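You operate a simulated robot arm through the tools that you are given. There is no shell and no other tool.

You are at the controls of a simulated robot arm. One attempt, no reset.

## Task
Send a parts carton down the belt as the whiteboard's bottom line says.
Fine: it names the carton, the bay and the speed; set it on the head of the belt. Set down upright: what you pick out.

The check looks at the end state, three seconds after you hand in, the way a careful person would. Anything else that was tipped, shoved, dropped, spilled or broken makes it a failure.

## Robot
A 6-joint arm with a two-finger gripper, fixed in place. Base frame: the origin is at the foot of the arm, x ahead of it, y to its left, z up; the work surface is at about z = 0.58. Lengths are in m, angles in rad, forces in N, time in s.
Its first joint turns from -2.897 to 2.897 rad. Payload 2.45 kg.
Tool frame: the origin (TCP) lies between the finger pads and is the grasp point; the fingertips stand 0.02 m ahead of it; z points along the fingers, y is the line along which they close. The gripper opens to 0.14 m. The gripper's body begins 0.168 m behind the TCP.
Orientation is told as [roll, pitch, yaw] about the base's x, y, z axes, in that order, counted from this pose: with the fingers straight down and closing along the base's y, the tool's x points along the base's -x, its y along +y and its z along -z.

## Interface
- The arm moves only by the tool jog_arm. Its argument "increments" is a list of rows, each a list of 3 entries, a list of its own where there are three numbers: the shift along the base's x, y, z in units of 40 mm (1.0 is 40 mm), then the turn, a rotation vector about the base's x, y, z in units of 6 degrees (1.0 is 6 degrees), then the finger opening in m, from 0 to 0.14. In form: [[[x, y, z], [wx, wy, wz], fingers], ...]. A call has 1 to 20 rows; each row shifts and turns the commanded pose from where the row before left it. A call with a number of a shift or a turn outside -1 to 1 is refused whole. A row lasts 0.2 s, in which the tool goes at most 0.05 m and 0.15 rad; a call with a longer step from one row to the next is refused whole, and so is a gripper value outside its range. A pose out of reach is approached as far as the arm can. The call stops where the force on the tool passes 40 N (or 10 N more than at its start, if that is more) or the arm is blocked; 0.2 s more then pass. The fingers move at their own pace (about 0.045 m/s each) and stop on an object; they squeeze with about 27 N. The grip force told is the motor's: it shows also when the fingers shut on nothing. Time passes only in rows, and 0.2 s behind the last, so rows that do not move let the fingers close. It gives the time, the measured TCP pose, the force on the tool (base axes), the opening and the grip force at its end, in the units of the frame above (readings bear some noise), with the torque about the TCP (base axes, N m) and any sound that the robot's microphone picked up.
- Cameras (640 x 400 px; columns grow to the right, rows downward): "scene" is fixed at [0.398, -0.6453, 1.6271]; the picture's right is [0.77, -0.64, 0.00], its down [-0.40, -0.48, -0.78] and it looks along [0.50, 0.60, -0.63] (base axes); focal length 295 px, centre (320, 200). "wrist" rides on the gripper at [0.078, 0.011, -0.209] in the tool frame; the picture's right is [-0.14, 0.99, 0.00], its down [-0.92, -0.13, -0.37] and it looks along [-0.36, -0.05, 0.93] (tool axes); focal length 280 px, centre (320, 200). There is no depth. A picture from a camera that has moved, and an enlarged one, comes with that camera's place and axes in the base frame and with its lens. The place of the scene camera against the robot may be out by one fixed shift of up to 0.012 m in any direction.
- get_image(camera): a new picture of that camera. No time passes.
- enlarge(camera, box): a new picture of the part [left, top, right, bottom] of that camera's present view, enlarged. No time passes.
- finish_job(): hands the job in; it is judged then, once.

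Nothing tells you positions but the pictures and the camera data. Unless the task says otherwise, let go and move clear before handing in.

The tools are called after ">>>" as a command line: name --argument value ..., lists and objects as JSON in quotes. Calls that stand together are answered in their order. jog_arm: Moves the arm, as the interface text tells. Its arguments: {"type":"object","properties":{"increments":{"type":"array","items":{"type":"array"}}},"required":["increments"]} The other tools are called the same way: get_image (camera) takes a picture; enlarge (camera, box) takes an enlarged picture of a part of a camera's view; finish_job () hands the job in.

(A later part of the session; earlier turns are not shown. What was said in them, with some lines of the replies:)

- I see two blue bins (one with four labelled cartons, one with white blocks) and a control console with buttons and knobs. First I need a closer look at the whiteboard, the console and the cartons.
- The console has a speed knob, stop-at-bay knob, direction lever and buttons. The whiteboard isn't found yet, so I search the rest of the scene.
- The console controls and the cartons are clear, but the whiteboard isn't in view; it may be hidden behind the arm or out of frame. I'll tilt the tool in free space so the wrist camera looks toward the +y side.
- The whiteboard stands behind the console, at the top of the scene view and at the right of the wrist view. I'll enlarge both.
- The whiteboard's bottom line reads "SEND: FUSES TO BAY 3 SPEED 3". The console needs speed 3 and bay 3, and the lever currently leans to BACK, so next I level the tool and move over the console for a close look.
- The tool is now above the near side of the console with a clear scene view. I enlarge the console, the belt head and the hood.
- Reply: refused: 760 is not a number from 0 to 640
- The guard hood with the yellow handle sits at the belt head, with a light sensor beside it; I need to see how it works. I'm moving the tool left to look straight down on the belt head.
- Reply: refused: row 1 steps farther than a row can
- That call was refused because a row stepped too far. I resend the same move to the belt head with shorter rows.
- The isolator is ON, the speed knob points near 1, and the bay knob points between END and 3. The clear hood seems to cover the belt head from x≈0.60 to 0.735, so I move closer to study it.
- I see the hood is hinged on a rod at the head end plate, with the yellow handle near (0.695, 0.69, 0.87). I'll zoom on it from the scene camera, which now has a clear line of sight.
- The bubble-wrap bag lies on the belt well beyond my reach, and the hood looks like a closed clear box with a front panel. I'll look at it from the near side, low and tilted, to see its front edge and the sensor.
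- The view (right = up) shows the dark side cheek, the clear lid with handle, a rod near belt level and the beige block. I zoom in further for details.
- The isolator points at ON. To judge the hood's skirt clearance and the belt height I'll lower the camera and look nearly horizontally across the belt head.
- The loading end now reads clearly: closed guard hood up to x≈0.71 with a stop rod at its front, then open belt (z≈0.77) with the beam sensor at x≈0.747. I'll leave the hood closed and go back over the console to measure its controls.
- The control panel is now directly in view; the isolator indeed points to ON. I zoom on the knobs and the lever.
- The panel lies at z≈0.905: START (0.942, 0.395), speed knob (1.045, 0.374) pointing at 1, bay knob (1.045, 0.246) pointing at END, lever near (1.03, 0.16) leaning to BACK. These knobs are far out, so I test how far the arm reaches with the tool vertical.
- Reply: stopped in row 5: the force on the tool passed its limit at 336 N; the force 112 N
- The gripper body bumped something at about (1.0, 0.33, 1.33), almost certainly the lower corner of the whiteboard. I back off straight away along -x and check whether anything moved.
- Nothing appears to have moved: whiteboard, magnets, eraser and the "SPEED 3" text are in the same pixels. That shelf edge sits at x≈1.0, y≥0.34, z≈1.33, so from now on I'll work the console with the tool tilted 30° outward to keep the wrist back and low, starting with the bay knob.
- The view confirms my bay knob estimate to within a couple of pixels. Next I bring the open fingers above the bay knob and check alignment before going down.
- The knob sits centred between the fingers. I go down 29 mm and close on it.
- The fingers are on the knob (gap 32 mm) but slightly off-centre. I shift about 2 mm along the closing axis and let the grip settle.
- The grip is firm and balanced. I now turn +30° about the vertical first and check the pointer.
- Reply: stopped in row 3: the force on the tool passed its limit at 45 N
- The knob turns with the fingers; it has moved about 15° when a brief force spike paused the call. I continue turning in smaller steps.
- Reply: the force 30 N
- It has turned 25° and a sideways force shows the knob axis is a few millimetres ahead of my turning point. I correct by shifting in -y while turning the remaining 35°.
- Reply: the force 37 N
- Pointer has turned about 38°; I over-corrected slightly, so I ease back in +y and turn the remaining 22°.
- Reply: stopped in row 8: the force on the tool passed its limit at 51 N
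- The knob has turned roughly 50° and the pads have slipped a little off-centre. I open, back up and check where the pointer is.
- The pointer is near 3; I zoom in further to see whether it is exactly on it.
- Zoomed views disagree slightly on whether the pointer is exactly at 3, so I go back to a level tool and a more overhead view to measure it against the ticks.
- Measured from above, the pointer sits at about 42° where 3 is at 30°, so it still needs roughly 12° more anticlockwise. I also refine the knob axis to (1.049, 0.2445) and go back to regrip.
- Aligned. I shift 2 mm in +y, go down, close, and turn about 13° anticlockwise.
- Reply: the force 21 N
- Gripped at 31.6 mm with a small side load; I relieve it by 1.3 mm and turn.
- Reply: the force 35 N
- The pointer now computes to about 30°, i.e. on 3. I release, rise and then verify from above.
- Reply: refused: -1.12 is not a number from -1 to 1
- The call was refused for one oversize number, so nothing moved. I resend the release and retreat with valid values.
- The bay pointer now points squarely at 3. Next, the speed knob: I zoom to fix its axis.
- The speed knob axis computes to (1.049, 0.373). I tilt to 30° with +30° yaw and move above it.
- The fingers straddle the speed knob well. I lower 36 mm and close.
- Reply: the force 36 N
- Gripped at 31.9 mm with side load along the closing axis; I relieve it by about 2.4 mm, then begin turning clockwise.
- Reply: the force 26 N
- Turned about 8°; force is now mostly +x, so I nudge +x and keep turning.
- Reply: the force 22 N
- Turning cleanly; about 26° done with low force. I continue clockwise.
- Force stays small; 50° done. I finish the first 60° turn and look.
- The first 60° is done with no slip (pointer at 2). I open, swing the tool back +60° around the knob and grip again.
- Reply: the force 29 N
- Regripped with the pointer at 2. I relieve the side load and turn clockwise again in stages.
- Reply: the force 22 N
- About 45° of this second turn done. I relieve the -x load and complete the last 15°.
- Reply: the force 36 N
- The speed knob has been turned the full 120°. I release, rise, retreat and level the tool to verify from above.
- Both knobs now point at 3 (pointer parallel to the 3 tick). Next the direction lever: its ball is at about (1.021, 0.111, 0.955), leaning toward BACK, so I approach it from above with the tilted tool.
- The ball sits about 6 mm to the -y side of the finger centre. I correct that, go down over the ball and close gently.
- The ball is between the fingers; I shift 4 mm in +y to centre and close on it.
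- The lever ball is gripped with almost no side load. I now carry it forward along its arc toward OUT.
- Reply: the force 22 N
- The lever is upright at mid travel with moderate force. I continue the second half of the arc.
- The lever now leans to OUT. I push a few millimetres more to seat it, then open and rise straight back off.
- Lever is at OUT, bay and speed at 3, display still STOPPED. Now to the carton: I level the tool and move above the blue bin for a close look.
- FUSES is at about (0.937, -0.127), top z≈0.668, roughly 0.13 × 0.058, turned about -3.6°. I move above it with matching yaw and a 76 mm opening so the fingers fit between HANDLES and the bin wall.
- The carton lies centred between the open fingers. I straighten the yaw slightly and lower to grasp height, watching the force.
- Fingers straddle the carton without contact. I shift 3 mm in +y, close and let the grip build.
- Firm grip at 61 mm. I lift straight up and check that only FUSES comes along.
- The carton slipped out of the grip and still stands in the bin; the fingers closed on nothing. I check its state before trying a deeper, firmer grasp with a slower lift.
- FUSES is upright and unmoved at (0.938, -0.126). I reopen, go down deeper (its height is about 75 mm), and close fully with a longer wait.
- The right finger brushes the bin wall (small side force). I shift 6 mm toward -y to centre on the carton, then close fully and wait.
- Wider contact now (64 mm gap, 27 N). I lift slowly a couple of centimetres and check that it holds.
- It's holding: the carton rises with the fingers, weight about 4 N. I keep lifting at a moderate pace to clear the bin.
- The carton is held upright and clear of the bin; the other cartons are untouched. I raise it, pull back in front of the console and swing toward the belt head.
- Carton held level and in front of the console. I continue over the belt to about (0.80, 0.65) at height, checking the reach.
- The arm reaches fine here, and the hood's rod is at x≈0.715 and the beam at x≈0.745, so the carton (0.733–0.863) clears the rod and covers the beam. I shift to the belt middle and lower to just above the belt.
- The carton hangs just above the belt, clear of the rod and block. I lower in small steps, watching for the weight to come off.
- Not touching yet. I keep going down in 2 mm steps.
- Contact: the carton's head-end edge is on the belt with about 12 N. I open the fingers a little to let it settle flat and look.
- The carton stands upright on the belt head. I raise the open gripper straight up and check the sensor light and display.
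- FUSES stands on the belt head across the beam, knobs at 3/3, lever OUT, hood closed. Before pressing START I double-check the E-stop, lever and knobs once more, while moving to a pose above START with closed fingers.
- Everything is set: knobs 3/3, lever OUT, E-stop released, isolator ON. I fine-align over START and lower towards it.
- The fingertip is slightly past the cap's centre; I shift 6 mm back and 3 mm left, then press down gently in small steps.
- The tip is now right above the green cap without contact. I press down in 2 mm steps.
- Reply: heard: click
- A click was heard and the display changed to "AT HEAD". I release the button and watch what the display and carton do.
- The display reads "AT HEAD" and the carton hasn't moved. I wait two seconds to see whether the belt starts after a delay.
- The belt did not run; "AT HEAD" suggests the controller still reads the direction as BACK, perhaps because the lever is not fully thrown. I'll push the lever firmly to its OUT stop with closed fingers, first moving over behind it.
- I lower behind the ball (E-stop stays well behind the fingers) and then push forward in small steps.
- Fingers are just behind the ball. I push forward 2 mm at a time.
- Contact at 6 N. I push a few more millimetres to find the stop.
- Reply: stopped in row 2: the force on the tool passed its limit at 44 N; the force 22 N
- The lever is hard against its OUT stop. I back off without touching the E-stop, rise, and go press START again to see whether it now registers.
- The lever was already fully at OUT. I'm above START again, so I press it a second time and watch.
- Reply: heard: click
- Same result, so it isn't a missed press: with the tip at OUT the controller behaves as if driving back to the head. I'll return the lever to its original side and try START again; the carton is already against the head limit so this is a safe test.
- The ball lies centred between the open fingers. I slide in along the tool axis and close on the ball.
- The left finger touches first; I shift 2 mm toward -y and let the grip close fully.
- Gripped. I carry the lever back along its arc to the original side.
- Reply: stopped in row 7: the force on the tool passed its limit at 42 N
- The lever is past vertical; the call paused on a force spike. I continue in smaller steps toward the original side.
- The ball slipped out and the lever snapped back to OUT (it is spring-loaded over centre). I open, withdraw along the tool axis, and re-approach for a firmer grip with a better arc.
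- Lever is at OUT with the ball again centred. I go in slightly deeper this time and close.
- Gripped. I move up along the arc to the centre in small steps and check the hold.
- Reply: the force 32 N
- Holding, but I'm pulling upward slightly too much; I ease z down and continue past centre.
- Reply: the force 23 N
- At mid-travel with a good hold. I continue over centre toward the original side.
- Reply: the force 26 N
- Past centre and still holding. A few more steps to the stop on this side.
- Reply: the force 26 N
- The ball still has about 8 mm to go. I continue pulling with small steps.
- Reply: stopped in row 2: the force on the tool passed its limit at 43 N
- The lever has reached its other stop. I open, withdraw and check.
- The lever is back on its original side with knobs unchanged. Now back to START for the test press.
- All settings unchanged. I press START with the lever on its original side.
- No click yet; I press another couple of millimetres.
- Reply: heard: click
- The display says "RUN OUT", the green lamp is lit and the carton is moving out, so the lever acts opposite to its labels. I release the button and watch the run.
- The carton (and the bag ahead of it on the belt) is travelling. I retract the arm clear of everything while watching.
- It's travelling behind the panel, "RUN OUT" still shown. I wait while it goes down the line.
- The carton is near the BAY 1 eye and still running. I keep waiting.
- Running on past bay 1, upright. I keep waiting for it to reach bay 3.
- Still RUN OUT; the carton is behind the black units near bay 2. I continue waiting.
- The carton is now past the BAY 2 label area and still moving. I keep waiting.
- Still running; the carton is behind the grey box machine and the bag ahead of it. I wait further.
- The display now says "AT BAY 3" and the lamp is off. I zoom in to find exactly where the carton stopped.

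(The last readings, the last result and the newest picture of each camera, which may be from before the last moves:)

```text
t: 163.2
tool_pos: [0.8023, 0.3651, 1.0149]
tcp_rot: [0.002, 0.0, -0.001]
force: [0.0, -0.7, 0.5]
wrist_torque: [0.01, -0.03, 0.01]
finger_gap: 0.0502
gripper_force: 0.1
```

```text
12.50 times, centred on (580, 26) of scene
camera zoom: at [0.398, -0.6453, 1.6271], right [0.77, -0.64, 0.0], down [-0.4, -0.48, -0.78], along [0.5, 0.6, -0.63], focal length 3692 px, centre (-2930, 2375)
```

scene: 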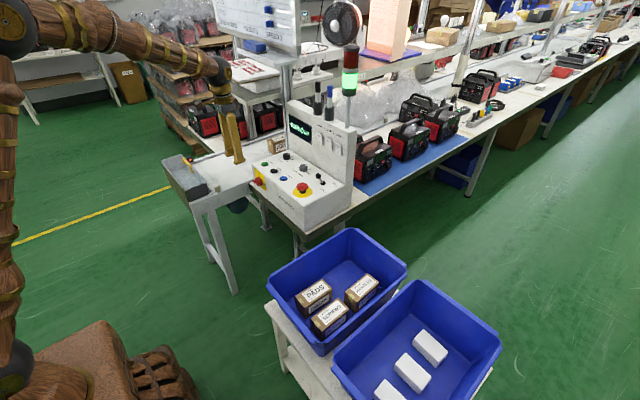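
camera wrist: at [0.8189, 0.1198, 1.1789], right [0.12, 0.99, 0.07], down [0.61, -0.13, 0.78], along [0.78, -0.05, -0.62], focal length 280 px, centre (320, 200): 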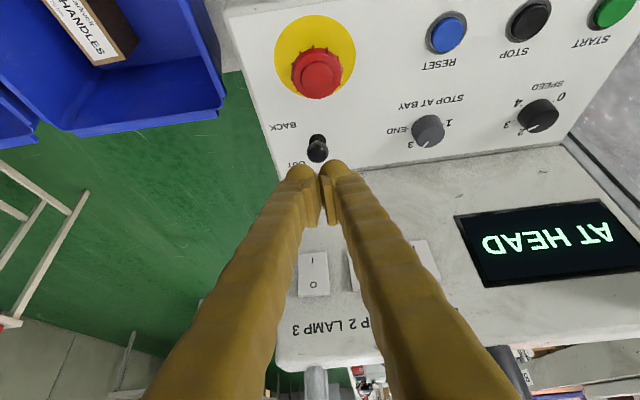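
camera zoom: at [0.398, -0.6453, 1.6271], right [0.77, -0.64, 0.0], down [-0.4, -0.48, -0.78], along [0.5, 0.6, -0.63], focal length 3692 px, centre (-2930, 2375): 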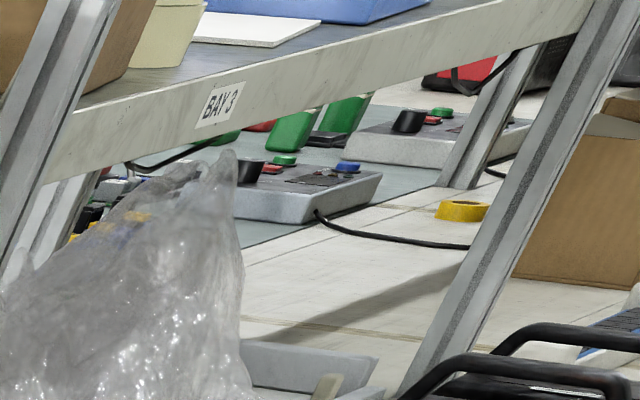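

The end of the belt and the bay 3 eye (x≈5.3) are there; timing fits the carton tripping that eye at about t=160.7. I zoom harder to see the carton behind the post and bag.

>>> enlarge --camera "scene" --box '[532, 36, 564, 56]'

>>> enlarge --camera "scene" --box '[520, 30, 560, 55]'

>>> get_image --camera "scene"

>>> get_image --camera "wrist"

```text
16.00 times, centred on (548, 46) of scene
camera zoom: at [0.398, -0.6453, 1.6271], right [0.77, -0.64, 0.0], down [-0.4, -0.48, -0.78], along [0.5, 0.6, -0.63], focal length 4726 px, centre (-3328, 2664)
```

zoom: 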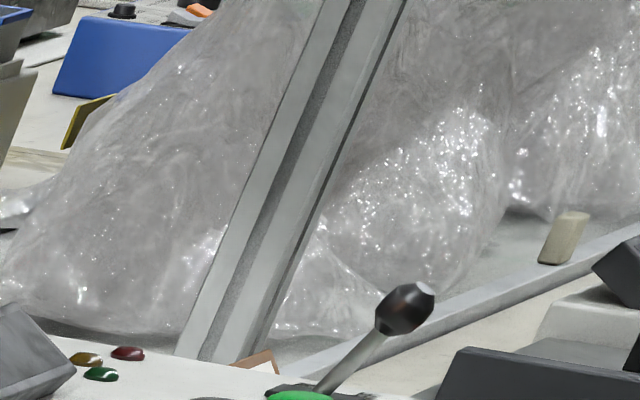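

```text
16.00 times, centred on (540, 42) of scene
camera zoom: at [0.398, -0.6453, 1.6271], right [0.77, -0.64, 0.0], down [-0.4, -0.48, -0.78], along [0.5, 0.6, -0.63], focal length 4726 px, centre (-3200, 2720)
```

zoom: 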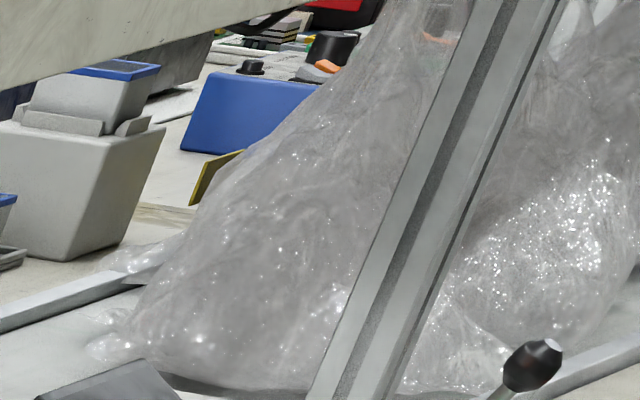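

```text
taken
```

scene: 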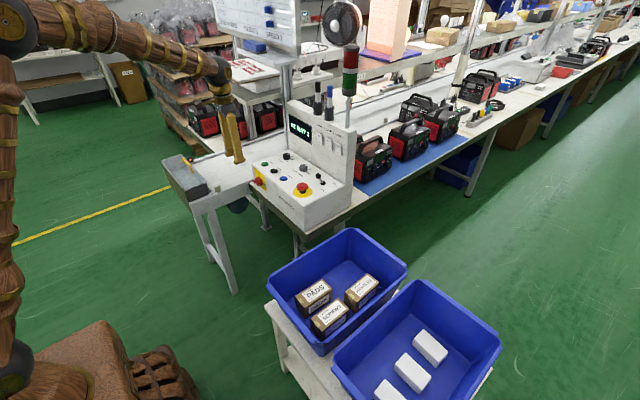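

```text
taken
camera wrist: at [0.7225, 0.3749, 1.2245], right [0.14, 0.99, 0.0], down [0.92, -0.13, 0.37], along [0.36, -0.05, -0.93], focal length 280 px, centre (320, 200)
```

wrist: 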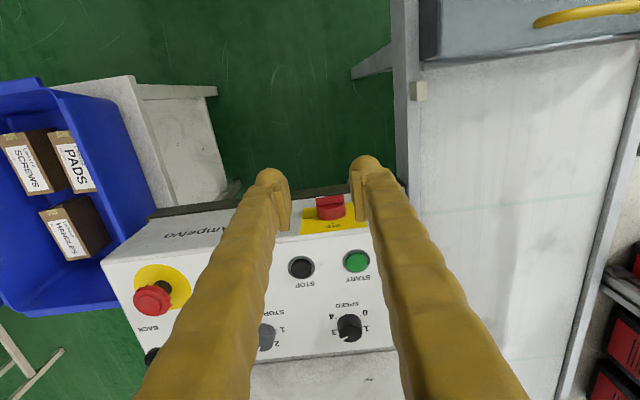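

The carton's computed position (x≈5.24) is exactly behind that post in this view, so I use the wrist camera to look straight down the line to confirm it stands upright.

>>> jog_arm --increments '[[[-0.2, 0.2, 0.5], [0, -0.5, 0], 0.1], [[-0.2, 0.2, 0.6], [0, -1, 0], 0.14], [[-0.2, 0.2, 0.6], [0, -1, 0], 0.14], [[-0.2, 0.2, 0.6], [0, -1, 0], 0.14], [[-0.2, 0.2, 0.6], [0, -1, 0], 0.14], [[-0.2, 0.2, 0.6], [0, -1, 0], 0.14], [[0, 0.2, 0.6], [0, -1, 0], 0.14], [[0, 0, 0.5], [0, -1, 0], 0.14], [[0, 0, 0.4], [0, -1, 0], 0.14], [[0, 0, 0.2], [0, -1, 0], 0.14], [[0, 0, 0], [0, -1, 0], 0.14], [[0, 0, 0], [0, -0.3, 0], 0.14]]'

>>> get_image --camera "wrist"

>>> enlarge --camera "wrist" --box '[300, 150, 400, 212]'

```text
t: 165.8
tool_pos: [0.7529, 0.4198, 1.2222]
tcp_rot: [0.002, -1.13, 0.0]
force: [-0.5, -0.8, 0.4]
wrist_torque: [-0.02, 0.02, 0.0]
finger_gap: 0.1398
gripper_force: 0.1
```

```text
taken
camera wrist: at [0.5289, 0.4306, 1.2415], right [0.06, 0.99, 0.13], down [0.06, -0.13, 0.99], along [1.0, -0.05, -0.07], focal length 280 px, centre (320, 200)
```

wrist: 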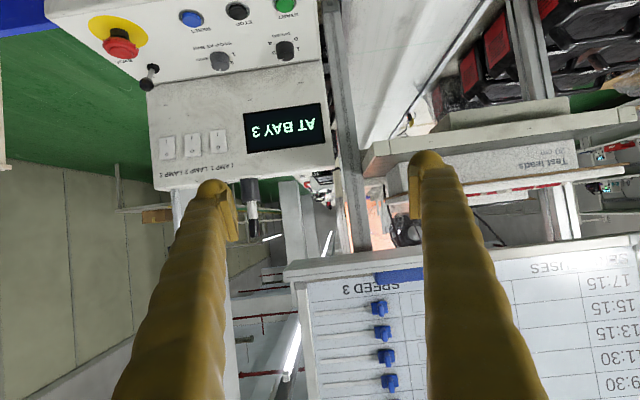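

```text
6.40 times, centred on (350, 181) of wrist
camera zoom: at [0.5289, 0.4306, 1.2415], right [0.06, 0.99, 0.13], down [0.06, -0.13, 0.99], along [1.0, -0.05, -0.07], focal length 1794 px, centre (128, 322)
```

zoom: 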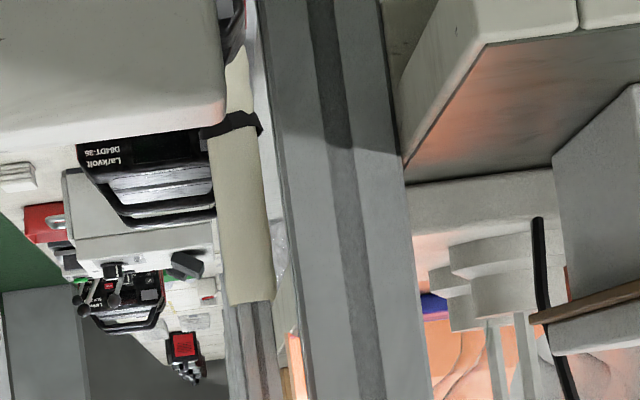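

A post blocks this line of sight. I shift sideways over the belt axis and look again.

>>> jog_arm --increments '[[[-0.2, 0.7, -0.2], [0, 0, 0], 0.14], [[-0.2, 0.8, -0.3], [0, 0, 0], 0.14], [[-0.2, 0.9, -0.3], [0, 0, 0], 0.14], [[-0.2, 0.9, -0.3], [0, 0, 0], 0.14], [[-0.2, 0.9, -0.3], [0, 0, 0], 0.14], [[-0.2, 0.9, -0.3], [0, 0, 0], 0.14], [[0, 0.9, 0], [0, 0, 0], 0.14]]'

>>> get_image --camera "wrist"

>>> enlarge --camera "wrist" --box '[290, 135, 390, 198]'

```text
t: 167.4
tool_pos: [0.7046, 0.66, 1.1547]
tcp_rot: [0.001, -1.131, -0.001]
force: [-0.5, -0.5, 0.3]
wrist_torque: [-0.01, 0.01, -0.02]
finger_gap: 0.14
gripper_force: 0.1
```

```text
taken
camera wrist: at [0.4815, 0.6699, 1.1735], right [0.06, 0.99, 0.12], down [0.06, -0.13, 0.99], along [1.0, -0.05, -0.07], focal length 280 px, centre (320, 200)
```

wrist: 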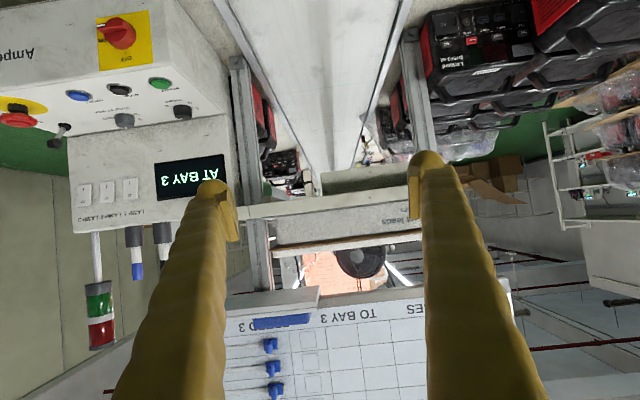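

```text
6.35 times, centred on (340, 166) of wrist
camera zoom: at [0.4815, 0.6699, 1.1735], right [0.06, 0.99, 0.12], down [0.06, -0.13, 0.99], along [1.0, -0.05, -0.07], focal length 1780 px, centre (193, 413)
```

zoom: 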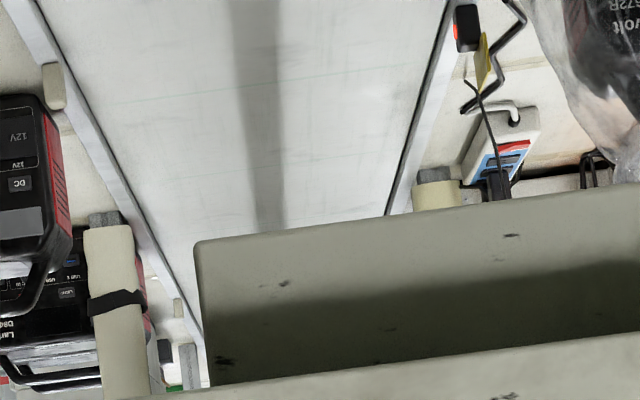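

A shelf box blocks the upper line of sight. I lower the camera by about 16 cm, staying well above the hood handle, and look again.

>>> jog_arm --increments '[[[0, 0, -0.6], [0, 0, 0], 0.14], [[0, 0, -0.8], [0, 0, 0], 0.14], [[0, 0, -0.8], [0, 0, 0], 0.14], [[0, 0, -0.8], [0, 0, 0], 0.14], [[0, 0, -0.8], [0, 0, 0], 0.14], [[0, 0, -0.2], [0, 0, 0], 0.14]]'

>>> get_image --camera "wrist"

>>> enlarge --camera "wrist" --box '[300, 155, 380, 205]'

```text
t: 168.8
tool_pos: [0.7021, 0.6595, 0.9952]
tcp_rot: [0.001, -1.132, 0.0]
force: [0.0, 0.2, -0.6]
wrist_torque: [0.03, 0.02, 0.0]
finger_gap: 0.14
gripper_force: 0.1
```

```text
taken
camera wrist: at [0.4806, 0.6695, 1.0135], right [0.06, 0.99, 0.12], down [0.06, -0.13, 0.99], along [1.0, -0.05, -0.07], focal length 280 px, centre (320, 200)
```

wrist: 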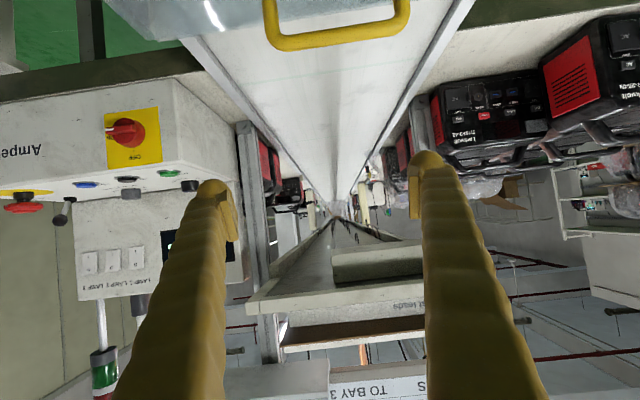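

```text
8.00 times, centred on (340, 180) of wrist
camera zoom: at [0.4806, 0.6695, 1.0135], right [0.06, 0.99, 0.12], down [0.06, -0.13, 0.99], along [1.0, -0.05, -0.07], focal length 2243 px, centre (160, 360)
```

zoom: 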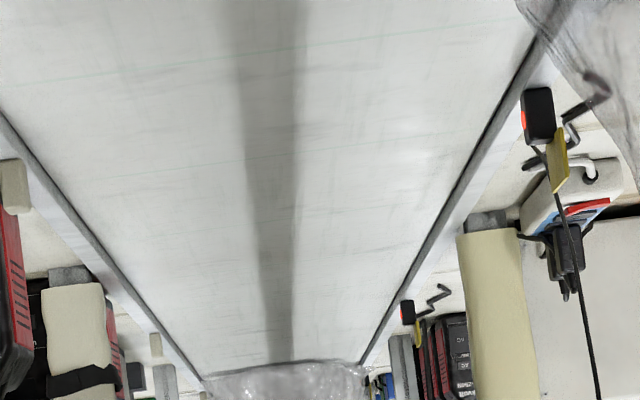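

Now the view runs straight down the belt (upside down), with the bag in the distance. I zoom on that spot.

>>> enlarge --camera "wrist" --box '[318, 190, 358, 215]'

>>> enlarge --camera "wrist" --box '[324, 196, 348, 211]'

```text
16.00 times, centred on (338, 202) of wrist
camera zoom: at [0.4806, 0.6695, 1.0135], right [0.06, 0.99, 0.12], down [0.06, -0.13, 0.99], along [1.0, -0.05, -0.07], focal length 4486 px, centre (32, 160)
```

zoom: 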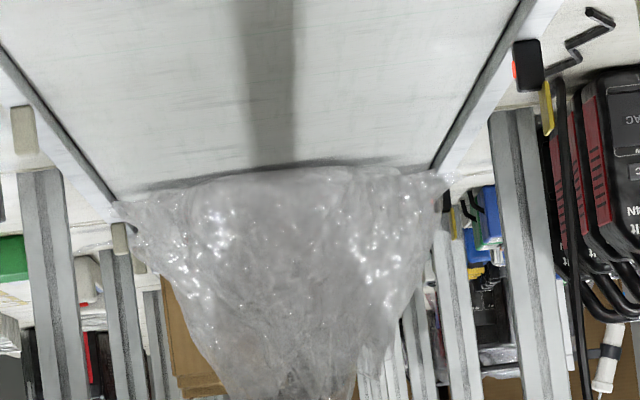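

```text
16.00 times, centred on (336, 204) of wrist
camera zoom: at [0.4806, 0.6695, 1.0135], right [0.06, 0.99, 0.12], down [0.06, -0.13, 0.99], along [1.0, -0.05, -0.07], focal length 4486 px, centre (64, 144)
```

zoom: 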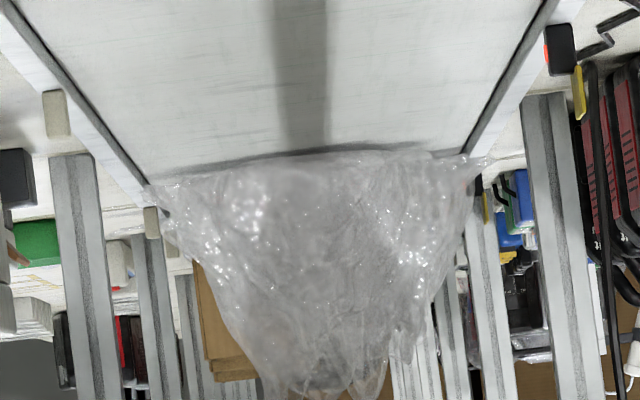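

The carton is inside the bag's outline from here, so I try a view from the other side, raising the arm clear and moving to the -y side at the same time.

>>> jog_arm --increments '[[[-0.3, 0, 0.8], [0, 0, 0], 0.14], [[-0.3, -0.3, 0.9], [0, 0, 0], 0.14], [[-0.3, -0.6, 0.9], [0, 0, 0], 0.14], [[-0.2, -0.8, 0.8], [0, 0, 0], 0.14], [[0, -0.9, 0.7], [0, 0, 0], 0.14], [[0, -0.9, 0.6], [0, 0, 0], 0.14], [[0, -0.9, 0.6], [0, 0, 0], 0.14], [[0, -1, 0.6], [0, 0, 0], 0.14], [[0, -1, 0.6], [0, 0, 0], 0.14], [[0, -1, 0.5], [0, 0, 0], 0.14], [[0, -1, 0], [0, 0, 0], 0.14], [[0, -1, 0], [0, 0, 0], 0.14], [[0, -1, 0], [0, 0, 0.5], 0.14], [[0, -1, 0], [0, 0, 0.5], 0.14], [[0, -1, 0], [0, 0, 0.5], 0.14], [[0, -1, 0], [0, 0, 0.5], 0.14], [[0, -1, 0], [0, 0, 0], 0.14], [[0, -1, 0], [0, 0, 0], 0.14], [[0, -1, 0], [0, 0, 0], 0.14], [[0, -1, 0], [0, 0, 0], 0.14]]'

>>> get_image --camera "wrist"

>>> get_image --camera "scene"

```text
t: 173.0
tool_pos: [0.6552, -0.0118, 1.2721]
tcp_rot: [0.061, -1.127, 0.155]
force: [-0.2, -5.6, 0.8]
wrist_torque: [0.36, 0.12, 1.05]
finger_gap: 0.1401
gripper_force: 0.2
out of reach, approached as far as the arm can: row 16, 17, 18
```

```text
taken
camera wrist: at [0.4352, -0.0484, 1.2923], right [-0.15, 0.98, 0.15], down [0.09, -0.14, 0.99], along [0.98, 0.16, -0.07], focal length 280 px, centre (320, 200)
```

wrist: 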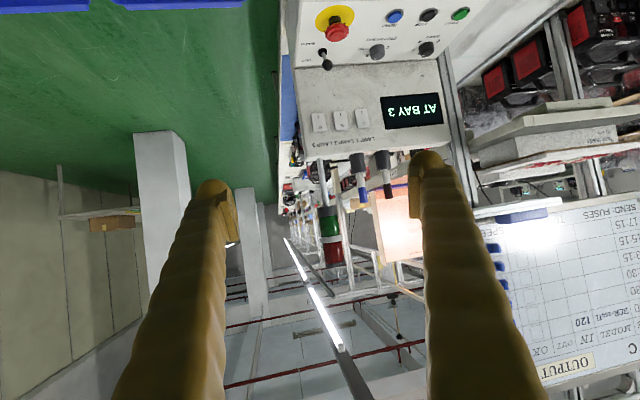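

```text
taken
```

scene: 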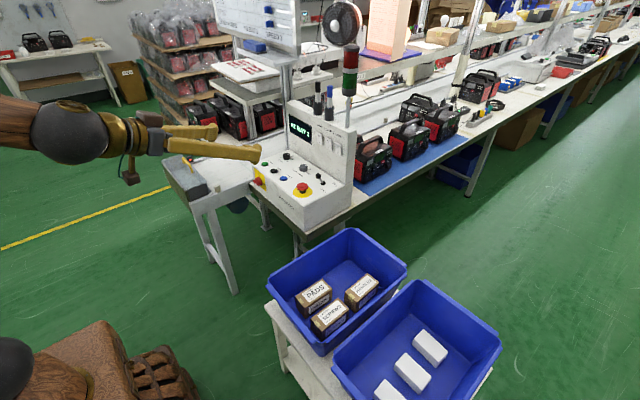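

The arm reached its limit here, so I stop and hold. I zoom toward bay 3 from this viewpoint.

>>> jog_arm --increments '[[[0, 0, 0], [0, 0, 0], 0.14], [[0, 0, 0], [0, 0, 0], 0.14]]'

>>> enlarge --camera "wrist" --box '[284, 170, 348, 210]'

>>> enlarge --camera "wrist" --box '[300, 180, 332, 200]'

```text
t: 173.6
tool_pos: [0.6557, -0.0174, 1.2743]
tcp_rot: [0.0, -1.13, 0.21]
force: [0.5, -0.6, -0.7]
wrist_torque: [-0.01, 0.0, -0.02]
finger_gap: 0.14
gripper_force: 0.0
```

```text
10.00 times, centred on (316, 190) of wrist
camera zoom: at [0.4356, -0.0532, 1.2922], right [-0.15, 0.98, 0.12], down [0.08, -0.11, 0.99], along [0.99, 0.16, -0.07], focal length 2804 px, centre (360, 300)
```

zoom: 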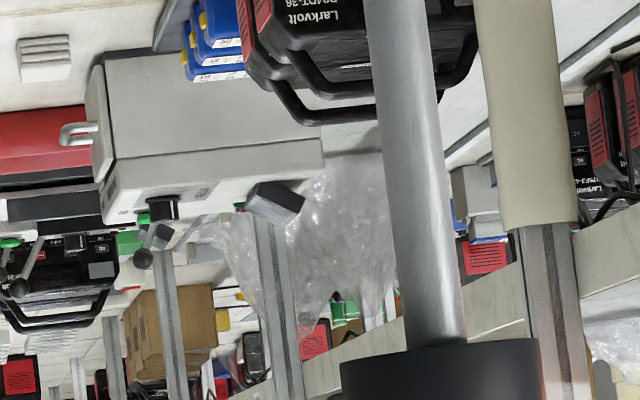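

```text
16.00 times, centred on (316, 190) of wrist
camera zoom: at [0.4356, -0.0532, 1.2922], right [-0.15, 0.98, 0.12], down [0.08, -0.11, 0.99], along [0.99, 0.16, -0.07], focal length 4486 px, centre (384, 360)
```

zoom: 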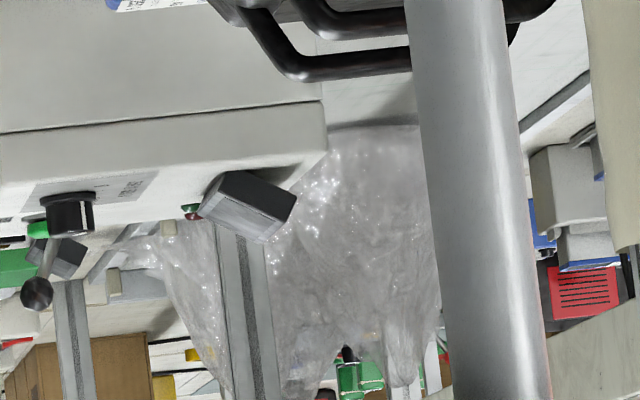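

The bag hides the carton from every reachable view, but the display "AT BAY 3" and the timing agree. I do a last check that the whiteboard area, bins and console are undisturbed.

>>> enlarge --camera "scene" --box '[205, 0, 315, 69]'

>>> enlarge --camera "scene" --box '[245, 85, 365, 235]'

>>> enlarge --camera "scene" --box '[260, 225, 510, 400]'

>>> enlarge --camera "scene" --box '[524, 30, 564, 55]'

```text
5.80 times, centred on (260, 34) of scene
camera zoom: at [0.398, -0.6453, 1.6271], right [0.77, -0.64, 0.0], down [-0.4, -0.48, -0.78], along [0.5, 0.6, -0.63], focal length 1712 px, centre (668, 1159)
```

zoom: 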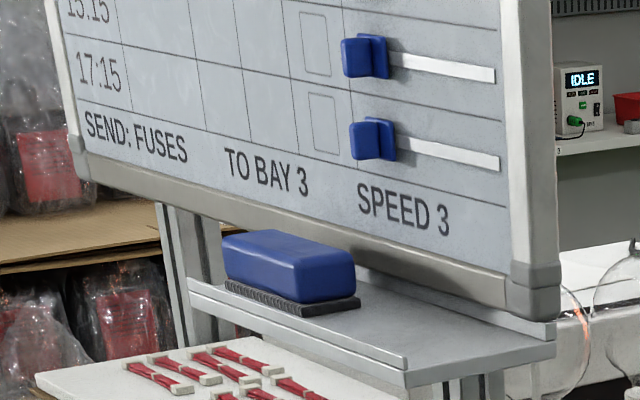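

```text
2.67 times, centred on (305, 160) of scene
camera zoom: at [0.398, -0.6453, 1.6271], right [0.77, -0.64, 0.0], down [-0.4, -0.48, -0.78], along [0.5, 0.6, -0.63], focal length 788 px, centre (360, 307)
```

zoom: 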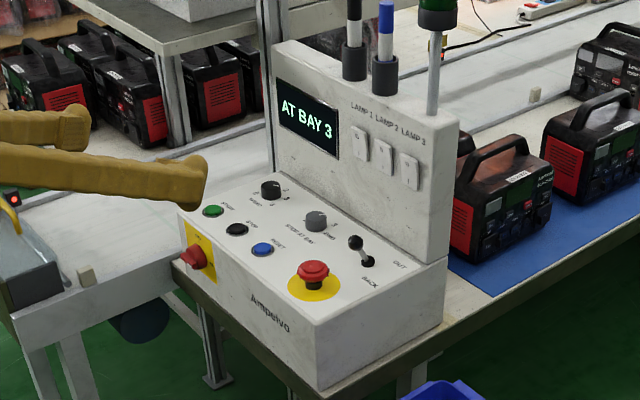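

```text
2.29 times, centred on (385, 312) of scene
camera zoom: at [0.398, -0.6453, 1.6271], right [0.77, -0.64, 0.0], down [-0.4, -0.48, -0.78], along [0.5, 0.6, -0.63], focal length 675 px, centre (171, -57)
```

zoom: 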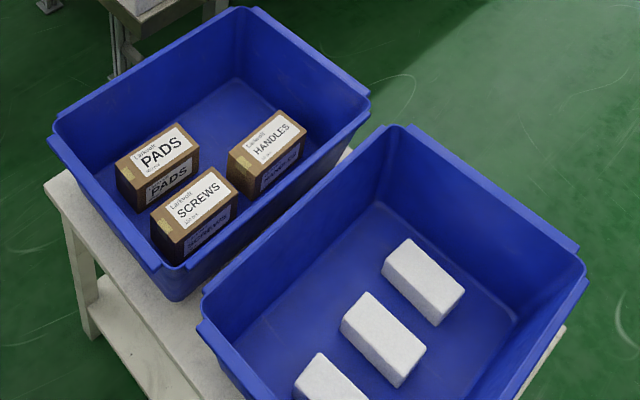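

```text
16.00 times, centred on (544, 42) of scene
camera zoom: at [0.398, -0.6453, 1.6271], right [0.77, -0.64, 0.0], down [-0.4, -0.48, -0.78], along [0.5, 0.6, -0.63], focal length 4726 px, centre (-3264, 2720)
```

zoom: 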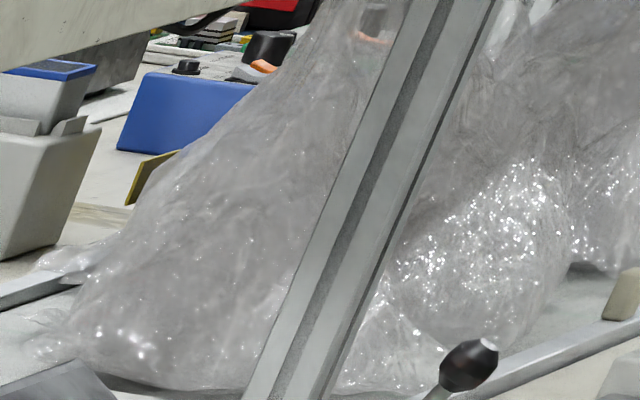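

FUSES was sent down the belt and the console now reads "AT BAY 3", with SPEED at 3, STOP AT BAY at 3 and the green lamp off. I couldn't see the carton where it stopped, because the loose plastic bag on the belt and a post hide it. It was upright when last visible near bay 2, and the stop time fits it reaching the bay 3 sensor.

- **Lever:** it works opposite to its labels. I moved it to OUT, which gave "AT HEAD". I put it back where it started, toward BACK, and the belt then ran out.
- **Bump:** early on the gripper hit the whiteboard shelf hard (336 N). The whiteboard, eraser and magnets look unmoved in before-and-after pictures.
- **Bag:** the belt carried it along to the far end; it was out of my reach.

The other cartons are where they were, and the arm is clear and holding nothing. I'm handing in now.

>>> finish_job

```text
The job is handed in.
```

I handed the job in. FUSES went down the belt and the console read "AT BAY 3", with SPEED at 3 and STOP AT BAY at 3. The result of the check hasn't been shown to me.

- **Not seen at the stop:** I couldn't see the carton where it stopped, because the loose plastic bag on the belt and a post hide that spot. It was upright when last visible near bay 2, and the stop time fits it reaching the bay 3 sensor.
- **Whiteboard shelf bump:** early on the gripper hit the shelf under the whiteboard hard (336 N). The board, eraser and magnets look unmoved in pictures taken before and after.
- **Dropped first grasp:** on the first lift FUSES slipped out of the gripper while still in the bin. It stayed upright and in place, and the second grasp held.
- **Direction lever:** it works opposite to its labels. Set to OUT the console gave "AT HEAD"; back in its starting position, toward BACK, it ran out. I left it there.
- **Plastic bag:** it was already on the belt, out of my reach, and the belt carried it to the far end.

PADS, SCREWS and HANDLES, the white blocks and the hood look undisturbed. The arm is clear and holding nothing.
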